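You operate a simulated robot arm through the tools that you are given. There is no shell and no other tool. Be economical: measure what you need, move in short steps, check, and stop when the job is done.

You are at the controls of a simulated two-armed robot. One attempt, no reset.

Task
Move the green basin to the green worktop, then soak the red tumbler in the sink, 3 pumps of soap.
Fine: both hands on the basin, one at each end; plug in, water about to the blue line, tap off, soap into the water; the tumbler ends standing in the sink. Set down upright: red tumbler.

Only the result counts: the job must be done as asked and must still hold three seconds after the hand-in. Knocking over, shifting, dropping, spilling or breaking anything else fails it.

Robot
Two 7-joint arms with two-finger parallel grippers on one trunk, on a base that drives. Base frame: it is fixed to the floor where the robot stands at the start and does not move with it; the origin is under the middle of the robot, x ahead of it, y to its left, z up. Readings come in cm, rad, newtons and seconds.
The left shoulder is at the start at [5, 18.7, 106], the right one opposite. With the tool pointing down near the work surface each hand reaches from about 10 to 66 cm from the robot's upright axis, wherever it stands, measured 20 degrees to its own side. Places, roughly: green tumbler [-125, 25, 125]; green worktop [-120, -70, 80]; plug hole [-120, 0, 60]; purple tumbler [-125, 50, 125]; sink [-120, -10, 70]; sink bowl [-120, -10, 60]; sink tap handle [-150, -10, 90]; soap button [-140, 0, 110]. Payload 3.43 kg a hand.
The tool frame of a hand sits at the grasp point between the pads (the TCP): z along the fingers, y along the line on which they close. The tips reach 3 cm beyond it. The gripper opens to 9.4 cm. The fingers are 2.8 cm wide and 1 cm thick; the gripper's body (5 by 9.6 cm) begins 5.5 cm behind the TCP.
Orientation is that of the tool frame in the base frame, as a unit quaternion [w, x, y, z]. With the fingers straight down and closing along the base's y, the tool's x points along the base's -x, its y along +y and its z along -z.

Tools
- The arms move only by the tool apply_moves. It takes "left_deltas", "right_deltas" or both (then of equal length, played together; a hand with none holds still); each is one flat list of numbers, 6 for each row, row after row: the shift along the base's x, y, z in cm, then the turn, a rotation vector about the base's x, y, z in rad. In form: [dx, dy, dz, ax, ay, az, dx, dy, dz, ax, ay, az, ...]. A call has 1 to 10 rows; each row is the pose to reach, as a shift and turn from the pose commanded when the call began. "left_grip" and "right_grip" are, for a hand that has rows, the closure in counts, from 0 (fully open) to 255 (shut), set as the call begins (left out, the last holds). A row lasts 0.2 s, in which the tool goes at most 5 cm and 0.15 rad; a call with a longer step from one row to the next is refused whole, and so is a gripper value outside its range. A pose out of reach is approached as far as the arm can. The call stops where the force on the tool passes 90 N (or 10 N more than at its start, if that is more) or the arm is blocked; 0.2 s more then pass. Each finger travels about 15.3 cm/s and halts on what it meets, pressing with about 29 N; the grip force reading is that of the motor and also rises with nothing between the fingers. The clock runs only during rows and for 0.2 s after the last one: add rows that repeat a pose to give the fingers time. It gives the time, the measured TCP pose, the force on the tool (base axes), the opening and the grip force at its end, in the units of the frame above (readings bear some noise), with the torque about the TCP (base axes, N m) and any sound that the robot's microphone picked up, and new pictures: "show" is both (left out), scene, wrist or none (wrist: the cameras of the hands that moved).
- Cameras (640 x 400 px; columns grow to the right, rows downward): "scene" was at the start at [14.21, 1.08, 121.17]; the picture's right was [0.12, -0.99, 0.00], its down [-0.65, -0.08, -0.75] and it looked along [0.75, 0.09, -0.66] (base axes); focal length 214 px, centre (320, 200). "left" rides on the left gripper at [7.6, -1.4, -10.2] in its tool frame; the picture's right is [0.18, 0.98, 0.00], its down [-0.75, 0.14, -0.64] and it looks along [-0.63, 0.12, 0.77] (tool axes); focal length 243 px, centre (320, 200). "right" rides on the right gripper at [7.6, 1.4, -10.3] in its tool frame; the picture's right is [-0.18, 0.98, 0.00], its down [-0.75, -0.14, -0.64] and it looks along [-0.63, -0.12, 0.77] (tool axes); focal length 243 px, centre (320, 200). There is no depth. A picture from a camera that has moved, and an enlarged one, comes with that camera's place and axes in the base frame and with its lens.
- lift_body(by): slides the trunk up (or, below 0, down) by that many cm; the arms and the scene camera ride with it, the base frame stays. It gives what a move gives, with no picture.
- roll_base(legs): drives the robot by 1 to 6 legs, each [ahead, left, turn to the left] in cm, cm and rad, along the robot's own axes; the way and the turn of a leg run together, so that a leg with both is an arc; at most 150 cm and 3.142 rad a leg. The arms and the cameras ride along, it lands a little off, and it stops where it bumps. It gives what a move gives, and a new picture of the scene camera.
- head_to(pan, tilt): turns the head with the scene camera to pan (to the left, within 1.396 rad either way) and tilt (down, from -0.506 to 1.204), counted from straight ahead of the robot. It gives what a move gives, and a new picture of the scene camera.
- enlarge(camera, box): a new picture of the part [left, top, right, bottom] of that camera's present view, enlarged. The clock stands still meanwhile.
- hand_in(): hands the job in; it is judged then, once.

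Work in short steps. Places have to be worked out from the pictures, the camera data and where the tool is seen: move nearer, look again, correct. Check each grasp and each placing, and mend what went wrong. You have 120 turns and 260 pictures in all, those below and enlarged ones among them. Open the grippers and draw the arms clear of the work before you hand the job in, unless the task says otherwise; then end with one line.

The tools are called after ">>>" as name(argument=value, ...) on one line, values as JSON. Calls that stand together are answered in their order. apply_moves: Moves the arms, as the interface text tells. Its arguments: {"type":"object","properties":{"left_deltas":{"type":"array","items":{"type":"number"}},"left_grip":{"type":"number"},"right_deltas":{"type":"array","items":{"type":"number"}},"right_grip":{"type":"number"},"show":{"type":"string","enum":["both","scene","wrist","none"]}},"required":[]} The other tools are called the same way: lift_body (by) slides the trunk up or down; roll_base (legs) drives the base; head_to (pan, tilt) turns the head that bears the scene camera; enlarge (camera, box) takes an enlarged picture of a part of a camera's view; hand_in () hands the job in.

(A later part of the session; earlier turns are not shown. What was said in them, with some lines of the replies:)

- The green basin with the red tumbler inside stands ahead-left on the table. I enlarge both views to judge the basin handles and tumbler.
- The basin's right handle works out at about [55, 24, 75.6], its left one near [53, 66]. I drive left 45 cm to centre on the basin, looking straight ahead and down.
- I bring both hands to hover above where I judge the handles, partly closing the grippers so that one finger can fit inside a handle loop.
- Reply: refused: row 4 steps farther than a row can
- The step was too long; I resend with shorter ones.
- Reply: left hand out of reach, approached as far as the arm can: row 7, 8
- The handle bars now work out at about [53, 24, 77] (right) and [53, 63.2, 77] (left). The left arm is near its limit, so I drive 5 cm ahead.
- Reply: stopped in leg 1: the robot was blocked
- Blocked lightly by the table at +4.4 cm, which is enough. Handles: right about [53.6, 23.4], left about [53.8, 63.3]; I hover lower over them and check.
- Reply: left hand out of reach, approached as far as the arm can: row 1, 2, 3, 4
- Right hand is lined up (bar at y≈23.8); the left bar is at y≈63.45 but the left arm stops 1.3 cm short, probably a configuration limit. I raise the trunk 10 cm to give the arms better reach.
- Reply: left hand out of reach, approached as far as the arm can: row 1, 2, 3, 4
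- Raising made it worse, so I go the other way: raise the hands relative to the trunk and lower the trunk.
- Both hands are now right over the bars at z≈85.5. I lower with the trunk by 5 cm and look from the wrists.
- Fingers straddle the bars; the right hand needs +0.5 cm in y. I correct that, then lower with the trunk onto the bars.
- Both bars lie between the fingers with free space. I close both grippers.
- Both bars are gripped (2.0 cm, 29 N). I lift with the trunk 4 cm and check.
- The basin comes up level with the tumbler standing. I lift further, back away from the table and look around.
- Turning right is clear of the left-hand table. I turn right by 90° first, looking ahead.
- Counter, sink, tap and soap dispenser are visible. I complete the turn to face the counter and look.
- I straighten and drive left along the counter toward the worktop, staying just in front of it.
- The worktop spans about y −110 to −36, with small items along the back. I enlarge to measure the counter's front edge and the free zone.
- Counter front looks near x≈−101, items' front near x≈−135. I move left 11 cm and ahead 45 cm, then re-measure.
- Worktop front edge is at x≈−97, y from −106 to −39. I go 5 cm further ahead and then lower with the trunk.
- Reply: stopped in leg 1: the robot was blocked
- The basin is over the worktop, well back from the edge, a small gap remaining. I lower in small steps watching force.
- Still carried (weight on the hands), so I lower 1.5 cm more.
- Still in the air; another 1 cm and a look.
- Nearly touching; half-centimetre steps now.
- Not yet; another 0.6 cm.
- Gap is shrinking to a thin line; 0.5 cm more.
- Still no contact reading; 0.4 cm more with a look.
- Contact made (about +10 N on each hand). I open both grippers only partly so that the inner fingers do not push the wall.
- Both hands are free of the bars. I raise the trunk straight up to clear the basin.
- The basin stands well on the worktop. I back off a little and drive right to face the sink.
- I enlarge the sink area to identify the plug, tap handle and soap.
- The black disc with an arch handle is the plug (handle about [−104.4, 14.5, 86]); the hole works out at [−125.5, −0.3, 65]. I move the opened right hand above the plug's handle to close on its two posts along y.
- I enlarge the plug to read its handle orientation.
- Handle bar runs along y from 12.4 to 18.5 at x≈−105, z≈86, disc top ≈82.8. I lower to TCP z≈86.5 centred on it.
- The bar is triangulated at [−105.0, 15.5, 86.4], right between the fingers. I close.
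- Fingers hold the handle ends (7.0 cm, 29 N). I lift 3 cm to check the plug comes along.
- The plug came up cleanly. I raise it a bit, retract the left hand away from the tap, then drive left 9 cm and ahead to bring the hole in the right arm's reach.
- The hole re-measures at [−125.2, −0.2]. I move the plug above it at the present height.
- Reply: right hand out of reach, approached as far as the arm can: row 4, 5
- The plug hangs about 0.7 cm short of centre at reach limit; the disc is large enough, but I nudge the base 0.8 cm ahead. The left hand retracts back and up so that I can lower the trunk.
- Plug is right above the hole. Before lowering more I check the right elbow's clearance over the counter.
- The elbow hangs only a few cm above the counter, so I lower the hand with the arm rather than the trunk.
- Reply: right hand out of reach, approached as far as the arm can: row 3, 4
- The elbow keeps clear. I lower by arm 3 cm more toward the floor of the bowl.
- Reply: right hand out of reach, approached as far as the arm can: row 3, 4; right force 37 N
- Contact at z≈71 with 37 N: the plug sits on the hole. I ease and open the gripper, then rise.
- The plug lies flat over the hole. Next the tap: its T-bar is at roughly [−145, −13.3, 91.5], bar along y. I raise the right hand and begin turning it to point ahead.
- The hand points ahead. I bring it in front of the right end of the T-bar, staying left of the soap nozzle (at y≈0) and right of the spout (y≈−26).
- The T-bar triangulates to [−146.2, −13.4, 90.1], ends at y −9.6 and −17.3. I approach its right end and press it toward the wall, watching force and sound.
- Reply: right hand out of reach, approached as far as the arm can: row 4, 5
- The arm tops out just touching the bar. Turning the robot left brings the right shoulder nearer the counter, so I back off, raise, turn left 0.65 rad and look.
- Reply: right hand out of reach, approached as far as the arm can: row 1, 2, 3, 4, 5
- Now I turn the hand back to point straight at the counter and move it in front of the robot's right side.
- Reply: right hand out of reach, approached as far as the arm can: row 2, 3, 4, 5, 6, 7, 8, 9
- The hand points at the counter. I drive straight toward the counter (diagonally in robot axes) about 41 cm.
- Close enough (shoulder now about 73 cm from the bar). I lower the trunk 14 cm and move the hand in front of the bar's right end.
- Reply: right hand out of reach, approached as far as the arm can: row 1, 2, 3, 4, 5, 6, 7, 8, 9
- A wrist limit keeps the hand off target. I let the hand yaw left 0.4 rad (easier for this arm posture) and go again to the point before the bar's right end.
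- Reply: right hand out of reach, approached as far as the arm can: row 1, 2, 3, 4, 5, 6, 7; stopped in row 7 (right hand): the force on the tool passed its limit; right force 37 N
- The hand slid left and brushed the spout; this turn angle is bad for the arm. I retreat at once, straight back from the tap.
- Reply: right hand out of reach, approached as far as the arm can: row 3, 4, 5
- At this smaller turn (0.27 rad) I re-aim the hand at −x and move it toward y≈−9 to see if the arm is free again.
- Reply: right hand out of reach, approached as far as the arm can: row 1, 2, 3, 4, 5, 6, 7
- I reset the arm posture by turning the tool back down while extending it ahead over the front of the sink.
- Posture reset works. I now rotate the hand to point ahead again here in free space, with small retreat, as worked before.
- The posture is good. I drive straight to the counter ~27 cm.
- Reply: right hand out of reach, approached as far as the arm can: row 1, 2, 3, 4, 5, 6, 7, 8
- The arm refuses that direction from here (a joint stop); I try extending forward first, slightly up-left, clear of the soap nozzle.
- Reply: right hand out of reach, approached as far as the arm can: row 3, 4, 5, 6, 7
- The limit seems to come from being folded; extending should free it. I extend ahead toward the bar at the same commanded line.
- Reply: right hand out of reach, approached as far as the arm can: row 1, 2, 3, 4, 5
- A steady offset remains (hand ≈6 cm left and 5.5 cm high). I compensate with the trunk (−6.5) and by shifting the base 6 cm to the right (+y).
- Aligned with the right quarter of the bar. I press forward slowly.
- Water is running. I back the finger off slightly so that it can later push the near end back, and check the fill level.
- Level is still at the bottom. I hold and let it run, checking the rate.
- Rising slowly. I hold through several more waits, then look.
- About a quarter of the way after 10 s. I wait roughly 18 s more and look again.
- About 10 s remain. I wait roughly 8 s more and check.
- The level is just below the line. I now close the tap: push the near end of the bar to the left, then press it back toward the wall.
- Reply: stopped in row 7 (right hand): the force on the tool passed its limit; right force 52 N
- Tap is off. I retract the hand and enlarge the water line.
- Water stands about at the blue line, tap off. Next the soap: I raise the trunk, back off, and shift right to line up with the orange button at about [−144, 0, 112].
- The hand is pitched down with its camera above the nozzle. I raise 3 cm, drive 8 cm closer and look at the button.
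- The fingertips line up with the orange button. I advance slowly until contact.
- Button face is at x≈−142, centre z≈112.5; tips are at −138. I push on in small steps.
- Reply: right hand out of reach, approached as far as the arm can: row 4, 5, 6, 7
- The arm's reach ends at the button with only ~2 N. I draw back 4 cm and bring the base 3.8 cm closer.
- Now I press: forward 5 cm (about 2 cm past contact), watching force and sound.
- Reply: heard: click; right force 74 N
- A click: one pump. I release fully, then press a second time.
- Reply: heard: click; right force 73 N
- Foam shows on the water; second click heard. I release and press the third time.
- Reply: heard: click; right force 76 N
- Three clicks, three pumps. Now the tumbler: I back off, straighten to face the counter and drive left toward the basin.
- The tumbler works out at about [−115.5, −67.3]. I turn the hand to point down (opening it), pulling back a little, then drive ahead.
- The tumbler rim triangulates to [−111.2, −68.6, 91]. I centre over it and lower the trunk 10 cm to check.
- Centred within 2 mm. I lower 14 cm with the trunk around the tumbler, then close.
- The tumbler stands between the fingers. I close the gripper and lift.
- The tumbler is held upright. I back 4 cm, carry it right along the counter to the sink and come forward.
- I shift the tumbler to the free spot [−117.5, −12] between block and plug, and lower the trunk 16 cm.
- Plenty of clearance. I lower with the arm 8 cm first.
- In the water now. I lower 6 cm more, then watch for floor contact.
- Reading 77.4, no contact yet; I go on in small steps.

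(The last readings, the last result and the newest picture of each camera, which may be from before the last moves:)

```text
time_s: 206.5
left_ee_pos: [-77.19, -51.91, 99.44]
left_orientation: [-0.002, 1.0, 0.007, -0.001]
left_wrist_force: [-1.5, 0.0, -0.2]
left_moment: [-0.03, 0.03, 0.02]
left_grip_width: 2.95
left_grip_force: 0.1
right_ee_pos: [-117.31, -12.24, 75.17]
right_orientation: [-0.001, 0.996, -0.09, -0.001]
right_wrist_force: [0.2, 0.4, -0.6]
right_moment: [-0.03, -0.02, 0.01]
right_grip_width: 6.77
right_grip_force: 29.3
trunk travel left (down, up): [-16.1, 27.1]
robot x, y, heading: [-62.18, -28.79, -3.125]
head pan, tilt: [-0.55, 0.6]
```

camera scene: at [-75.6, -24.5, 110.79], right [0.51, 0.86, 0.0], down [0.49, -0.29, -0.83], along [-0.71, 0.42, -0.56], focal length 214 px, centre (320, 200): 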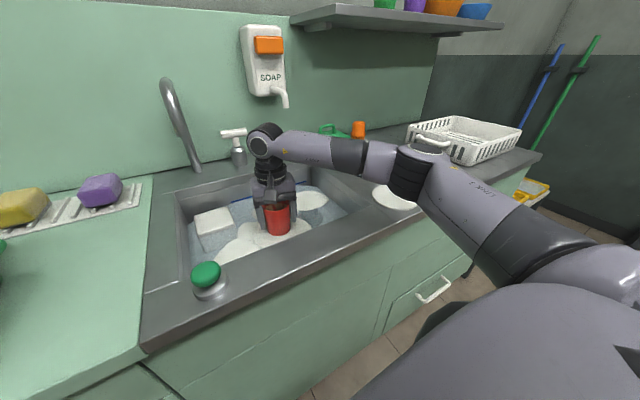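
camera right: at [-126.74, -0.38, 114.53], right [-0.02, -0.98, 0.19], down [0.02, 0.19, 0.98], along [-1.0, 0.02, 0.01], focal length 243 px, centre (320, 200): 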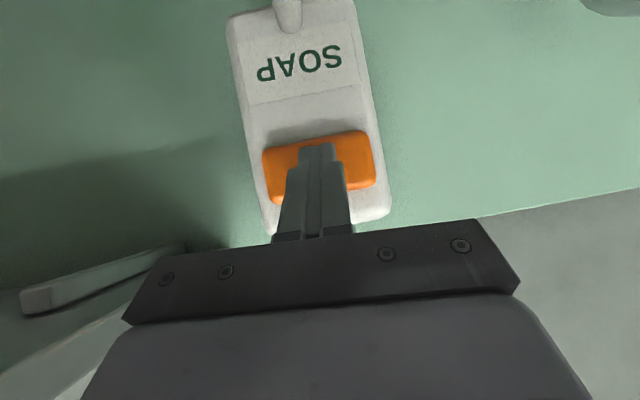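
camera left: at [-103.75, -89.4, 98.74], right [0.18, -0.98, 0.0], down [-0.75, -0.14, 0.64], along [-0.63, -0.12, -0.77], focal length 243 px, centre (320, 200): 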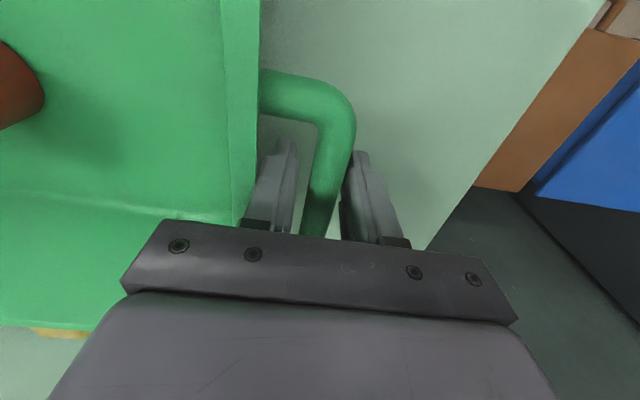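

No contact yet; continuing in 0.5 cm steps.

>>> apply_moves(right_deltas=[0, 0, -0.3, 0, 0, 0, 0, 0, -0.6, 0, 0, 0, 0, 0, -0.6, 0, 0, 0], show="none")

>>> apply_moves(right_deltas=[0, 0, -0.3, 0, 0, 0, 0, 0, -0.6, 0, 0, 0, 0, 0, -0.6, 0, 0, 0], show="scene")

```text
time_s: 207.3
left_ee_pos: [-77.05, -51.75, 99.35]
left_orientation: [-0.002, 1.0, 0.007, -0.001]
left_wrist_force: [0.0, -0.1, 0.3]
left_moment: [0.0, 0.0, 0.01]
left_grip_width: 2.98
left_grip_force: 0.1
right_ee_pos: [-117.42, -12.34, 74.67]
right_orientation: [-0.001, 0.996, -0.089, -0.001]
right_wrist_force: [0.4, -0.8, -0.7]
right_moment: [-0.03, 0.0, 0.0]
right_grip_width: 6.74
right_grip_force: 29.0
trunk travel left (down, up): [-16.1, 27.1]
robot x, y, heading: [-62.35, -28.73, -3.128]
head pan, tilt: [-0.55, 0.6]
```

```text
time_s: 208.1
left_ee_pos: [-77.09, -51.81, 99.47]
left_orientation: [-0.002, 1.0, 0.007, 0.0]
left_wrist_force: [-0.4, 0.4, 1.2]
left_moment: [0.01, 0.0, 0.01]
left_grip_width: 2.95
left_grip_force: 0.1
right_ee_pos: [-117.43, -12.32, 73.98]
right_orientation: [0.0, 0.996, -0.09, 0.0]
right_wrist_force: [0.3, 0.7, -0.4]
right_moment: [0.02, -0.01, 0.0]
right_grip_width: 6.72
right_grip_force: 28.9
trunk travel left (down, up): [-16.1, 27.1]
robot x, y, heading: [-62.08, -28.74, -3.128]
head pan, tilt: [-0.55, 0.6]
camera scene: at [-75.6, -24.5, 110.79], right [0.51, 0.86, 0.0], down [0.49, -0.29, -0.83], along [-0.71, 0.42, -0.56], focal length 214 px, centre (320, 200)
```

scene: 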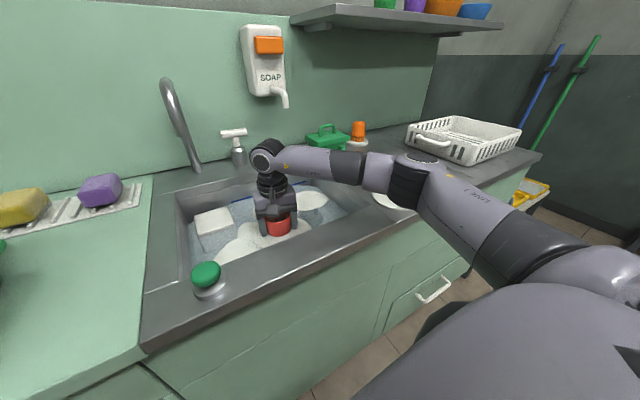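

No contact force yet. I look closely with the wrist and scene cameras at how the tumbler sits.

>>> enlarge(camera="right", box=[160, 20, 480, 250])

>>> enlarge(camera="scene", box=[170, 130, 370, 270])

```text
1.74 times, centred on (320, 135) of right
camera zoom: at [-110.08, -14.98, 84.27], right [-0.36, -0.93, 0.0], down [-0.71, 0.27, 0.64], along [-0.6, 0.23, -0.77], focal length 422 px, centre (320, 313)
```

zoom: 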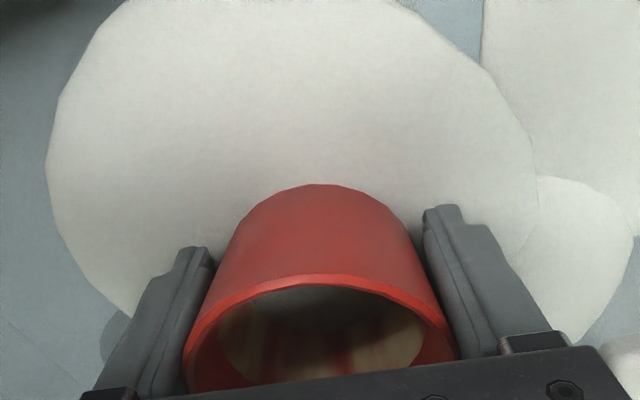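

```text
2.86 times, centred on (270, 200) of scene
camera zoom: at [-75.6, -24.5, 110.79], right [0.51, 0.86, 0.0], down [0.49, -0.29, -0.83], along [-0.71, 0.42, -0.56], focal length 613 px, centre (463, 200)
```

zoom: 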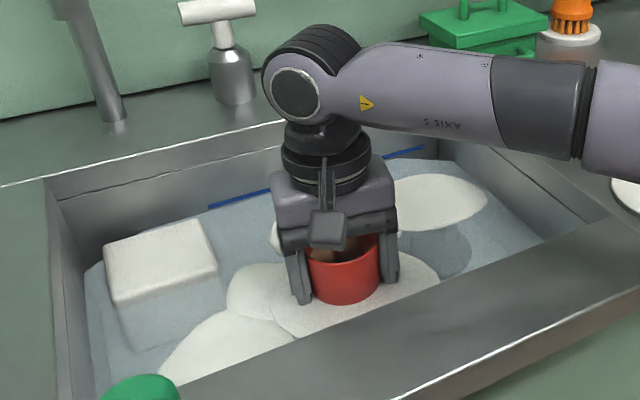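

The tumbler is still held straight; its bottom is likely ~5 cm below TCP, so ~2.5 cm remain. I continue down.

>>> apply_moves(right_deltas=[0, 0, -0.6, 0, 0, 0, 0, 0, -1.2, 0, 0, 0, 0, 0, -1.8, 0, 0, 0, 0, 0, -1.8, 0, 0, 0], show="none")

>>> apply_moves(right_deltas=[0, 0, -0.3, 0, 0, 0, 0, 0, -0.5, 0, 0, 0, 0, 0, -0.5, 0, 0, 0], show="none")

```text
time_s: 209.1
left_ee_pos: [-77.11, -51.77, 99.52]
left_orientation: [-0.002, 1.0, 0.007, -0.001]
left_wrist_force: [1.2, -0.5, 0.9]
left_moment: [-0.01, -0.02, 0.03]
left_grip_width: 2.96
left_grip_force: 0.1
right_ee_pos: [-117.27, -12.18, 72.3]
right_orientation: [0.0, 0.996, -0.09, -0.001]
right_wrist_force: [0.0, -0.8, -0.3]
right_moment: [0.0, 0.0, 0.0]
right_grip_width: 6.71
right_grip_force: 28.5
trunk travel left (down, up): [-16.1, 27.1]
robot x, y, heading: [-62.24, -29.46, -3.125]
head pan, tilt: [-0.55, 0.6]
```

```text
time_s: 209.9
left_ee_pos: [-77.04, -51.68, 99.28]
left_orientation: [-0.002, 1.0, 0.006, -0.001]
left_wrist_force: [-0.5, -0.2, -0.3]
left_moment: [-0.02, 0.02, -0.01]
left_grip_width: 2.97
left_grip_force: 0.1
right_ee_pos: [-117.28, -12.14, 71.78]
right_orientation: [-0.001, 0.996, -0.09, 0.0]
right_wrist_force: [0.0, 0.3, 0.3]
right_moment: [0.01, 0.05, -0.02]
right_grip_width: 6.7
right_grip_force: 28.5
trunk travel left (down, up): [-16.1, 27.1]
robot x, y, heading: [-62.11, -29.17, -3.127]
head pan, tilt: [-0.55, 0.6]
```

Still nothing; three more 0.4 cm steps, each checked for force.

>>> apply_moves(right_deltas=[0, 0, -0.4, 0, 0, 0, 0, 0, -0.4, 0, 0, 0], show="none")

>>> apply_moves(right_deltas=[0, 0, -0.4, 0, 0, 0, 0, 0, -0.4, 0, 0, 0], show="none")

>>> enlarge(camera="right", box=[160, 20, 480, 250])

```text
time_s: 210.5
left_ee_pos: [-76.96, -51.93, 99.52]
left_orientation: [-0.002, 1.0, 0.007, -0.002]
left_wrist_force: [-0.4, 0.0, 0.2]
left_moment: [0.0, 0.0, -0.02]
left_grip_width: 2.96
left_grip_force: 0.0
right_ee_pos: [-117.4, -12.23, 71.53]
right_orientation: [0.001, 0.996, -0.09, -0.003]
right_wrist_force: [0.3, 2.0, 14.0]
right_moment: [0.09, -0.22, 0.03]
right_grip_width: 6.68
right_grip_force: 28.8
trunk travel left (down, up): [-16.1, 27.1]
robot x, y, heading: [-62.7, -28.5, -3.126]
head pan, tilt: [-0.55, 0.6]
```

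```text
time_s: 211.1
left_ee_pos: [-77.1, -51.89, 99.39]
left_orientation: [-0.002, 1.0, 0.007, -0.002]
left_wrist_force: [0.2, 0.3, -0.4]
left_moment: [0.0, 0.0, -0.02]
left_grip_width: 2.93
left_grip_force: 0.1
right_ee_pos: [-117.36, -12.18, 71.2]
right_orientation: [0.001, 0.996, -0.09, -0.005]
right_wrist_force: [-7.4, 1.2, 23.0]
right_moment: [0.0, 0.0, 0.01]
right_grip_width: 6.65
right_grip_force: 28.9
trunk travel left (down, up): [-16.1, 27.1]
robot x, y, heading: [-62.13, -28.69, -3.129]
head pan, tilt: [-0.55, 0.6]
```

```text
1.74 times, centred on (320, 135) of right
camera zoom: at [-110.07, -15.01, 81.46], right [-0.36, -0.93, 0.0], down [-0.71, 0.27, 0.65], along [-0.61, 0.23, -0.76], focal length 422 px, centre (320, 313)
```

zoom: 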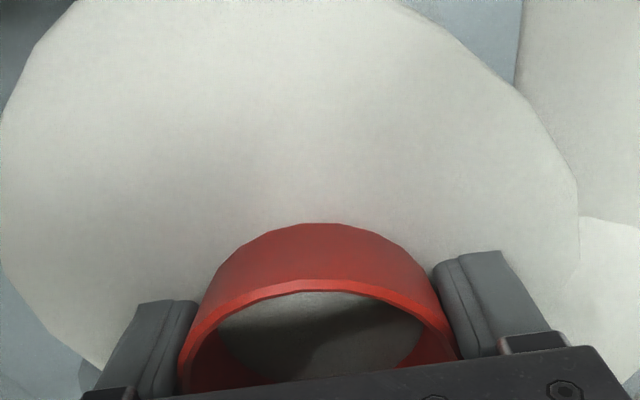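

The tumbler has touched down (23 N). I relieve the pressure and open, then rise straight up.

>>> apply_moves(right_deltas=[0, 0, 0.5, 0, 0, 0, 0, 0, 0.5, 0, 0, 0], show="none")

>>> apply_moves(right_deltas=[0, 0, 0, 0, 0, 0, 0, 0, 0, 0, 0, 0, 0, 0, 0, 0, 0, 0, 0, 0, 0, 0, 0, 0], right_grip=0, show="wrist")

```text
time_s: 211.7
left_ee_pos: [-77.03, -51.9, 99.37]
left_orientation: [-0.002, 1.0, 0.007, -0.002]
left_wrist_force: [-0.1, -0.3, -0.6]
left_moment: [0.01, -0.01, 0.01]
left_grip_width: 2.95
left_grip_force: 0.1
right_ee_pos: [-117.36, -12.23, 71.14]
right_orientation: [-0.002, 0.996, -0.09, 0.001]
right_wrist_force: [-1.2, -0.6, 3.0]
right_moment: [-0.08, 0.09, -0.04]
right_grip_width: 6.7
right_grip_force: 28.7
trunk travel left (down, up): [-16.1, 27.1]
robot x, y, heading: [-62.09, -29.17, -3.125]
head pan, tilt: [-0.55, 0.6]
```

```text
time_s: 212.7
left_ee_pos: [-77.06, -51.81, 99.43]
left_orientation: [-0.002, 1.0, 0.007, -0.002]
left_wrist_force: [-0.7, 0.0, 0.4]
left_moment: [-0.03, 0.02, 0.01]
left_grip_width: 2.96
left_grip_force: 0.0
right_ee_pos: [-117.37, -12.36, 71.44]
right_orientation: [0.0, 0.996, -0.088, -0.001]
right_wrist_force: [-0.3, -0.5, -0.3]
right_moment: [-0.02, 0.02, 0.0]
right_grip_width: 9.41
right_grip_force: 0.1
trunk travel left (down, up): [-16.1, 27.1]
robot x, y, heading: [-62.63, -28.9, -3.126]
head pan, tilt: [-0.55, 0.6]
camera right: at [-110.08, -15.0, 81.67], right [-0.36, -0.93, 0.0], down [-0.72, 0.27, 0.64], along [-0.6, 0.23, -0.77], focal length 243 px, centre (320, 200)
```

right: 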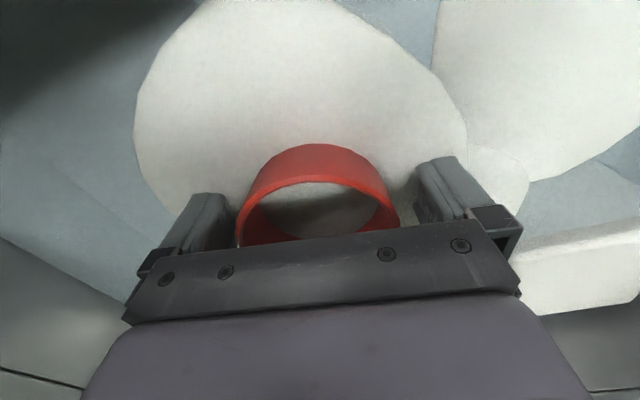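

Released, and the tumbler stands. I rise straight up and look.

>>> apply_moves(right_deltas=[0, 0, 2, 0, 0, 0, 0, 0, 5, 0, 0, 0, 0, 0, 9, 0, 0, 0, 0, 0, 13, 0, 0, 0, 0, 0, 17, 0, 0, 0, 0, 0, 21, 0, 0, 0])

>>> enlarge(camera="scene", box=[150, 110, 390, 290])

```text
time_s: 214.1
left_ee_pos: [-77.18, -51.84, 99.36]
left_orientation: [-0.003, 1.0, 0.007, -0.003]
left_wrist_force: [-0.2, -0.2, -0.2]
left_moment: [0.0, -0.01, -0.02]
left_grip_width: 2.94
left_grip_force: 0.1
right_ee_pos: [-117.07, -12.4, 92.36]
right_orientation: [-0.001, 0.996, -0.09, -0.001]
right_wrist_force: [-0.2, 0.3, 0.1]
right_moment: [0.0, 0.0, 0.01]
right_grip_width: 9.4
right_grip_force: 0.0
trunk travel left (down, up): [-16.1, 27.1]
robot x, y, heading: [-62.15, -29.17, -3.125]
head pan, tilt: [-0.55, 0.6]
camera scene: at [-75.58, -24.51, 110.79], right [0.51, 0.86, 0.0], down [0.49, -0.29, -0.83], along [-0.71, 0.42, -0.56], focal length 214 px, centre (320, 200)
camera right: at [-109.77, -15.24, 102.63], right [-0.36, -0.93, 0.0], down [-0.72, 0.27, 0.64], along [-0.6, 0.23, -0.77], focal length 243 px, centre (320, 200)
```

scene: 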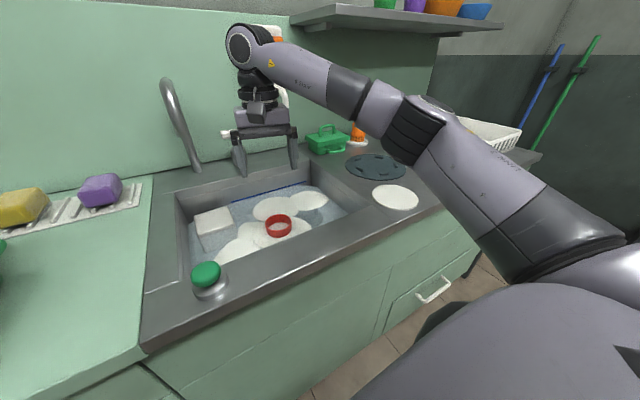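
right: 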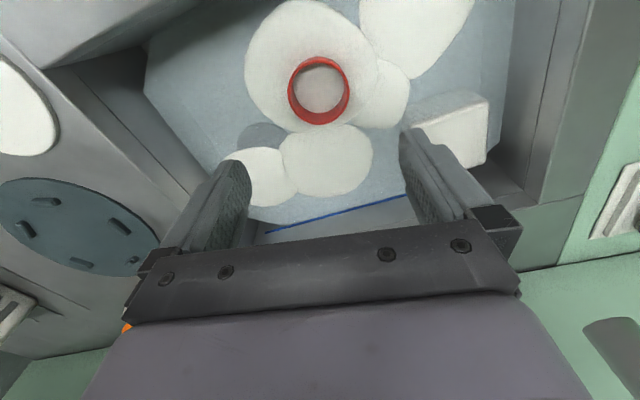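

```text
2.22 times, centred on (270, 200) of scene
camera zoom: at [-75.58, -24.51, 110.79], right [0.51, 0.86, 0.0], down [0.49, -0.29, -0.83], along [-0.71, 0.42, -0.56], focal length 477 px, centre (431, 200)
```

zoom: 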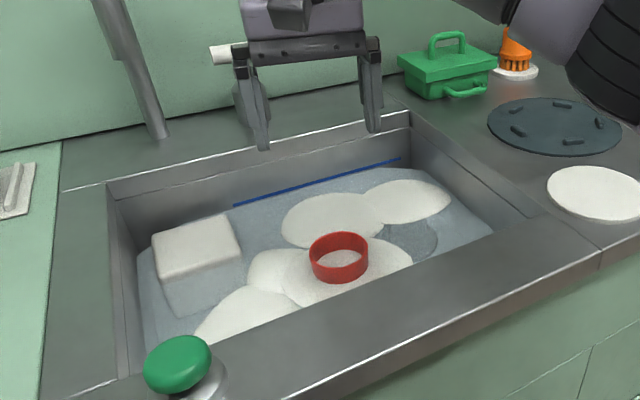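

The tumbler stands upright in the soapy water, level about at the blue line. I raise the trunk and back away for a final overview.

>>> lift_body(by=14)

>>> roll_base(legs=[[-35, 0, 0]])

>>> head_to(pan=0.1, tilt=0.5)

>>> enlarge(camera="scene", box=[220, 100, 480, 280])

```text
time_s: 215.7
left_ee_pos: [-77.27, -51.97, 113.44]
left_orientation: [-0.001, 1.0, 0.007, -0.002]
left_wrist_force: [-0.2, 0.5, 0.1]
left_moment: [0.01, 0.0, 0.0]
left_grip_width: 2.96
left_grip_force: 0.1
right_ee_pos: [-117.0, -12.47, 106.24]
right_orientation: [-0.002, 0.996, -0.09, -0.001]
right_wrist_force: [0.6, 0.3, -1.3]
right_moment: [-0.01, 0.03, -0.01]
right_grip_width: 9.4
right_grip_force: 0.1
trunk travel left (down, up): [-30.1, 13.1]
robot x, y, heading: [-62.13, -29.05, -3.132]
head pan, tilt: [-0.55, 0.6]
```

```text
time_s: 218.0
left_ee_pos: [-42.15, -51.39, 113.37]
left_orientation: [-0.001, 1.0, 0.007, -0.002]
left_wrist_force: [-0.3, 0.4, 0.2]
left_moment: [0.0, 0.02, -0.04]
left_grip_width: 2.94
left_grip_force: 0.1
right_ee_pos: [-82.16, -11.98, 106.34]
right_orientation: [0.0, 0.996, -0.09, -0.001]
right_wrist_force: [0.6, -0.1, 0.1]
right_moment: [0.03, 0.03, 0.01]
right_grip_width: 9.42
right_grip_force: 0.1
trunk travel left (down, up): [-30.1, 13.1]
robot x, y, heading: [-26.98, -28.63, -3.128]
head pan, tilt: [-0.55, 0.6]
camera scene: at [-40.58, -24.04, 124.8], right [0.51, 0.86, 0.0], down [0.49, -0.29, -0.83], along [-0.71, 0.42, -0.56], focal length 214 px, centre (320, 200)
```

scene: 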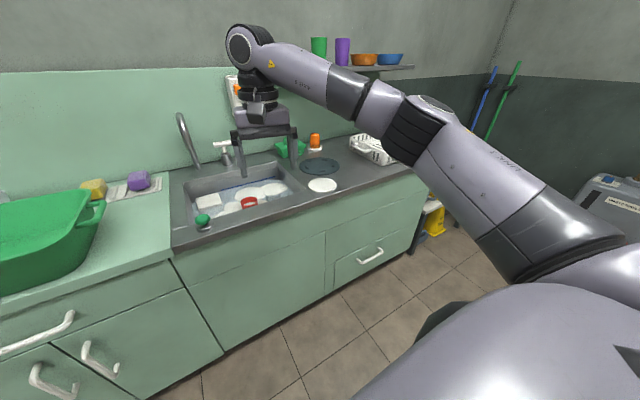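

```text
time_s: 219.0
left_ee_pos: [-42.18, -51.39, 113.45]
left_orientation: [-0.001, 1.0, 0.006, -0.001]
left_wrist_force: [0.1, -0.3, 0.3]
left_moment: [-0.01, 0.02, 0.01]
left_grip_width: 2.95
left_grip_force: 0.1
right_ee_pos: [-82.14, -11.88, 106.26]
right_orientation: [-0.002, 0.996, -0.09, -0.001]
right_wrist_force: [-0.2, 0.2, -0.8]
right_moment: [0.0, 0.05, 0.0]
right_grip_width: 9.4
right_grip_force: 0.0
trunk travel left (down, up): [-30.1, 13.1]
robot x, y, heading: [-27.06, -28.59, -3.133]
head pan, tilt: [0.099, 0.499]
camera scene: at [-42.07, -29.57, 125.7], right [-0.11, 0.99, 0.0], down [0.48, 0.05, -0.88], along [-0.87, -0.1, -0.48], focal length 214 px, centre (320, 200)
```

scene: 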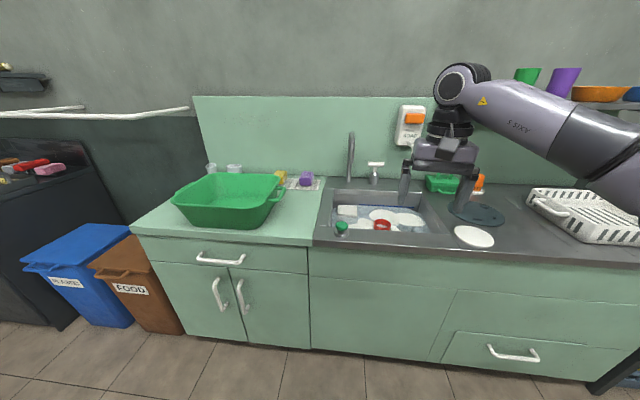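

```text
2.22 times, centred on (350, 190) of scene
camera zoom: at [-42.07, -29.57, 125.7], right [-0.11, 0.99, 0.0], down [0.48, 0.05, -0.88], along [-0.87, -0.1, -0.48], focal length 477 px, centre (253, 222)
```

zoom: 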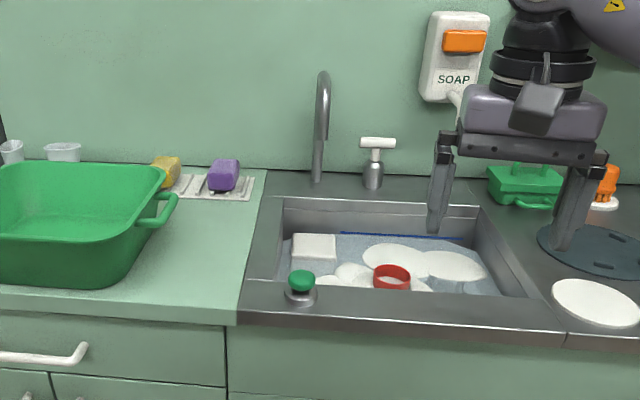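

Everything is in place: basin on the worktop, tap off, tumbler standing. I open the left gripper fully as well, then hand in.

>>> apply_moves(left_deltas=[0, 0, 0, 0, 0, 0, 0, 0, 0, 0, 0, 0, 0, 0, 0, 0, 0, 0], left_grip=0, show="none")

>>> hand_in()

```text
time_s: 219.8
left_ee_pos: [-42.18, -51.46, 113.42]
left_orientation: [-0.001, 1.0, 0.007, -0.001]
left_wrist_force: [0.3, -13.0, 3.9]
left_moment: [0.45, -0.05, -0.2]
left_grip_width: 8.62
left_grip_force: 0.1
right_ee_pos: [-82.08, -11.89, 106.26]
right_orientation: [-0.002, 0.996, -0.09, -0.001]
right_wrist_force: [0.2, -0.2, -0.4]
right_moment: [-0.01, -0.02, 0.0]
right_grip_width: 9.41
right_grip_force: 0.0
trunk travel left (down, up): [-30.1, 13.1]
robot x, y, heading: [-26.91, -28.58, -3.127]
head pan, tilt: [0.099, 0.499]
```

```text
The job is handed in.
```

The job is handed in: the green basin is on the green worktop, and the red tumbler stands upright in the plugged sink. The water is about at the blue line (roughly half a centimetre under), the tap is off, and I gave it 3 pumps of soap; on the way I brushed the tap spout once, with no visible harm.
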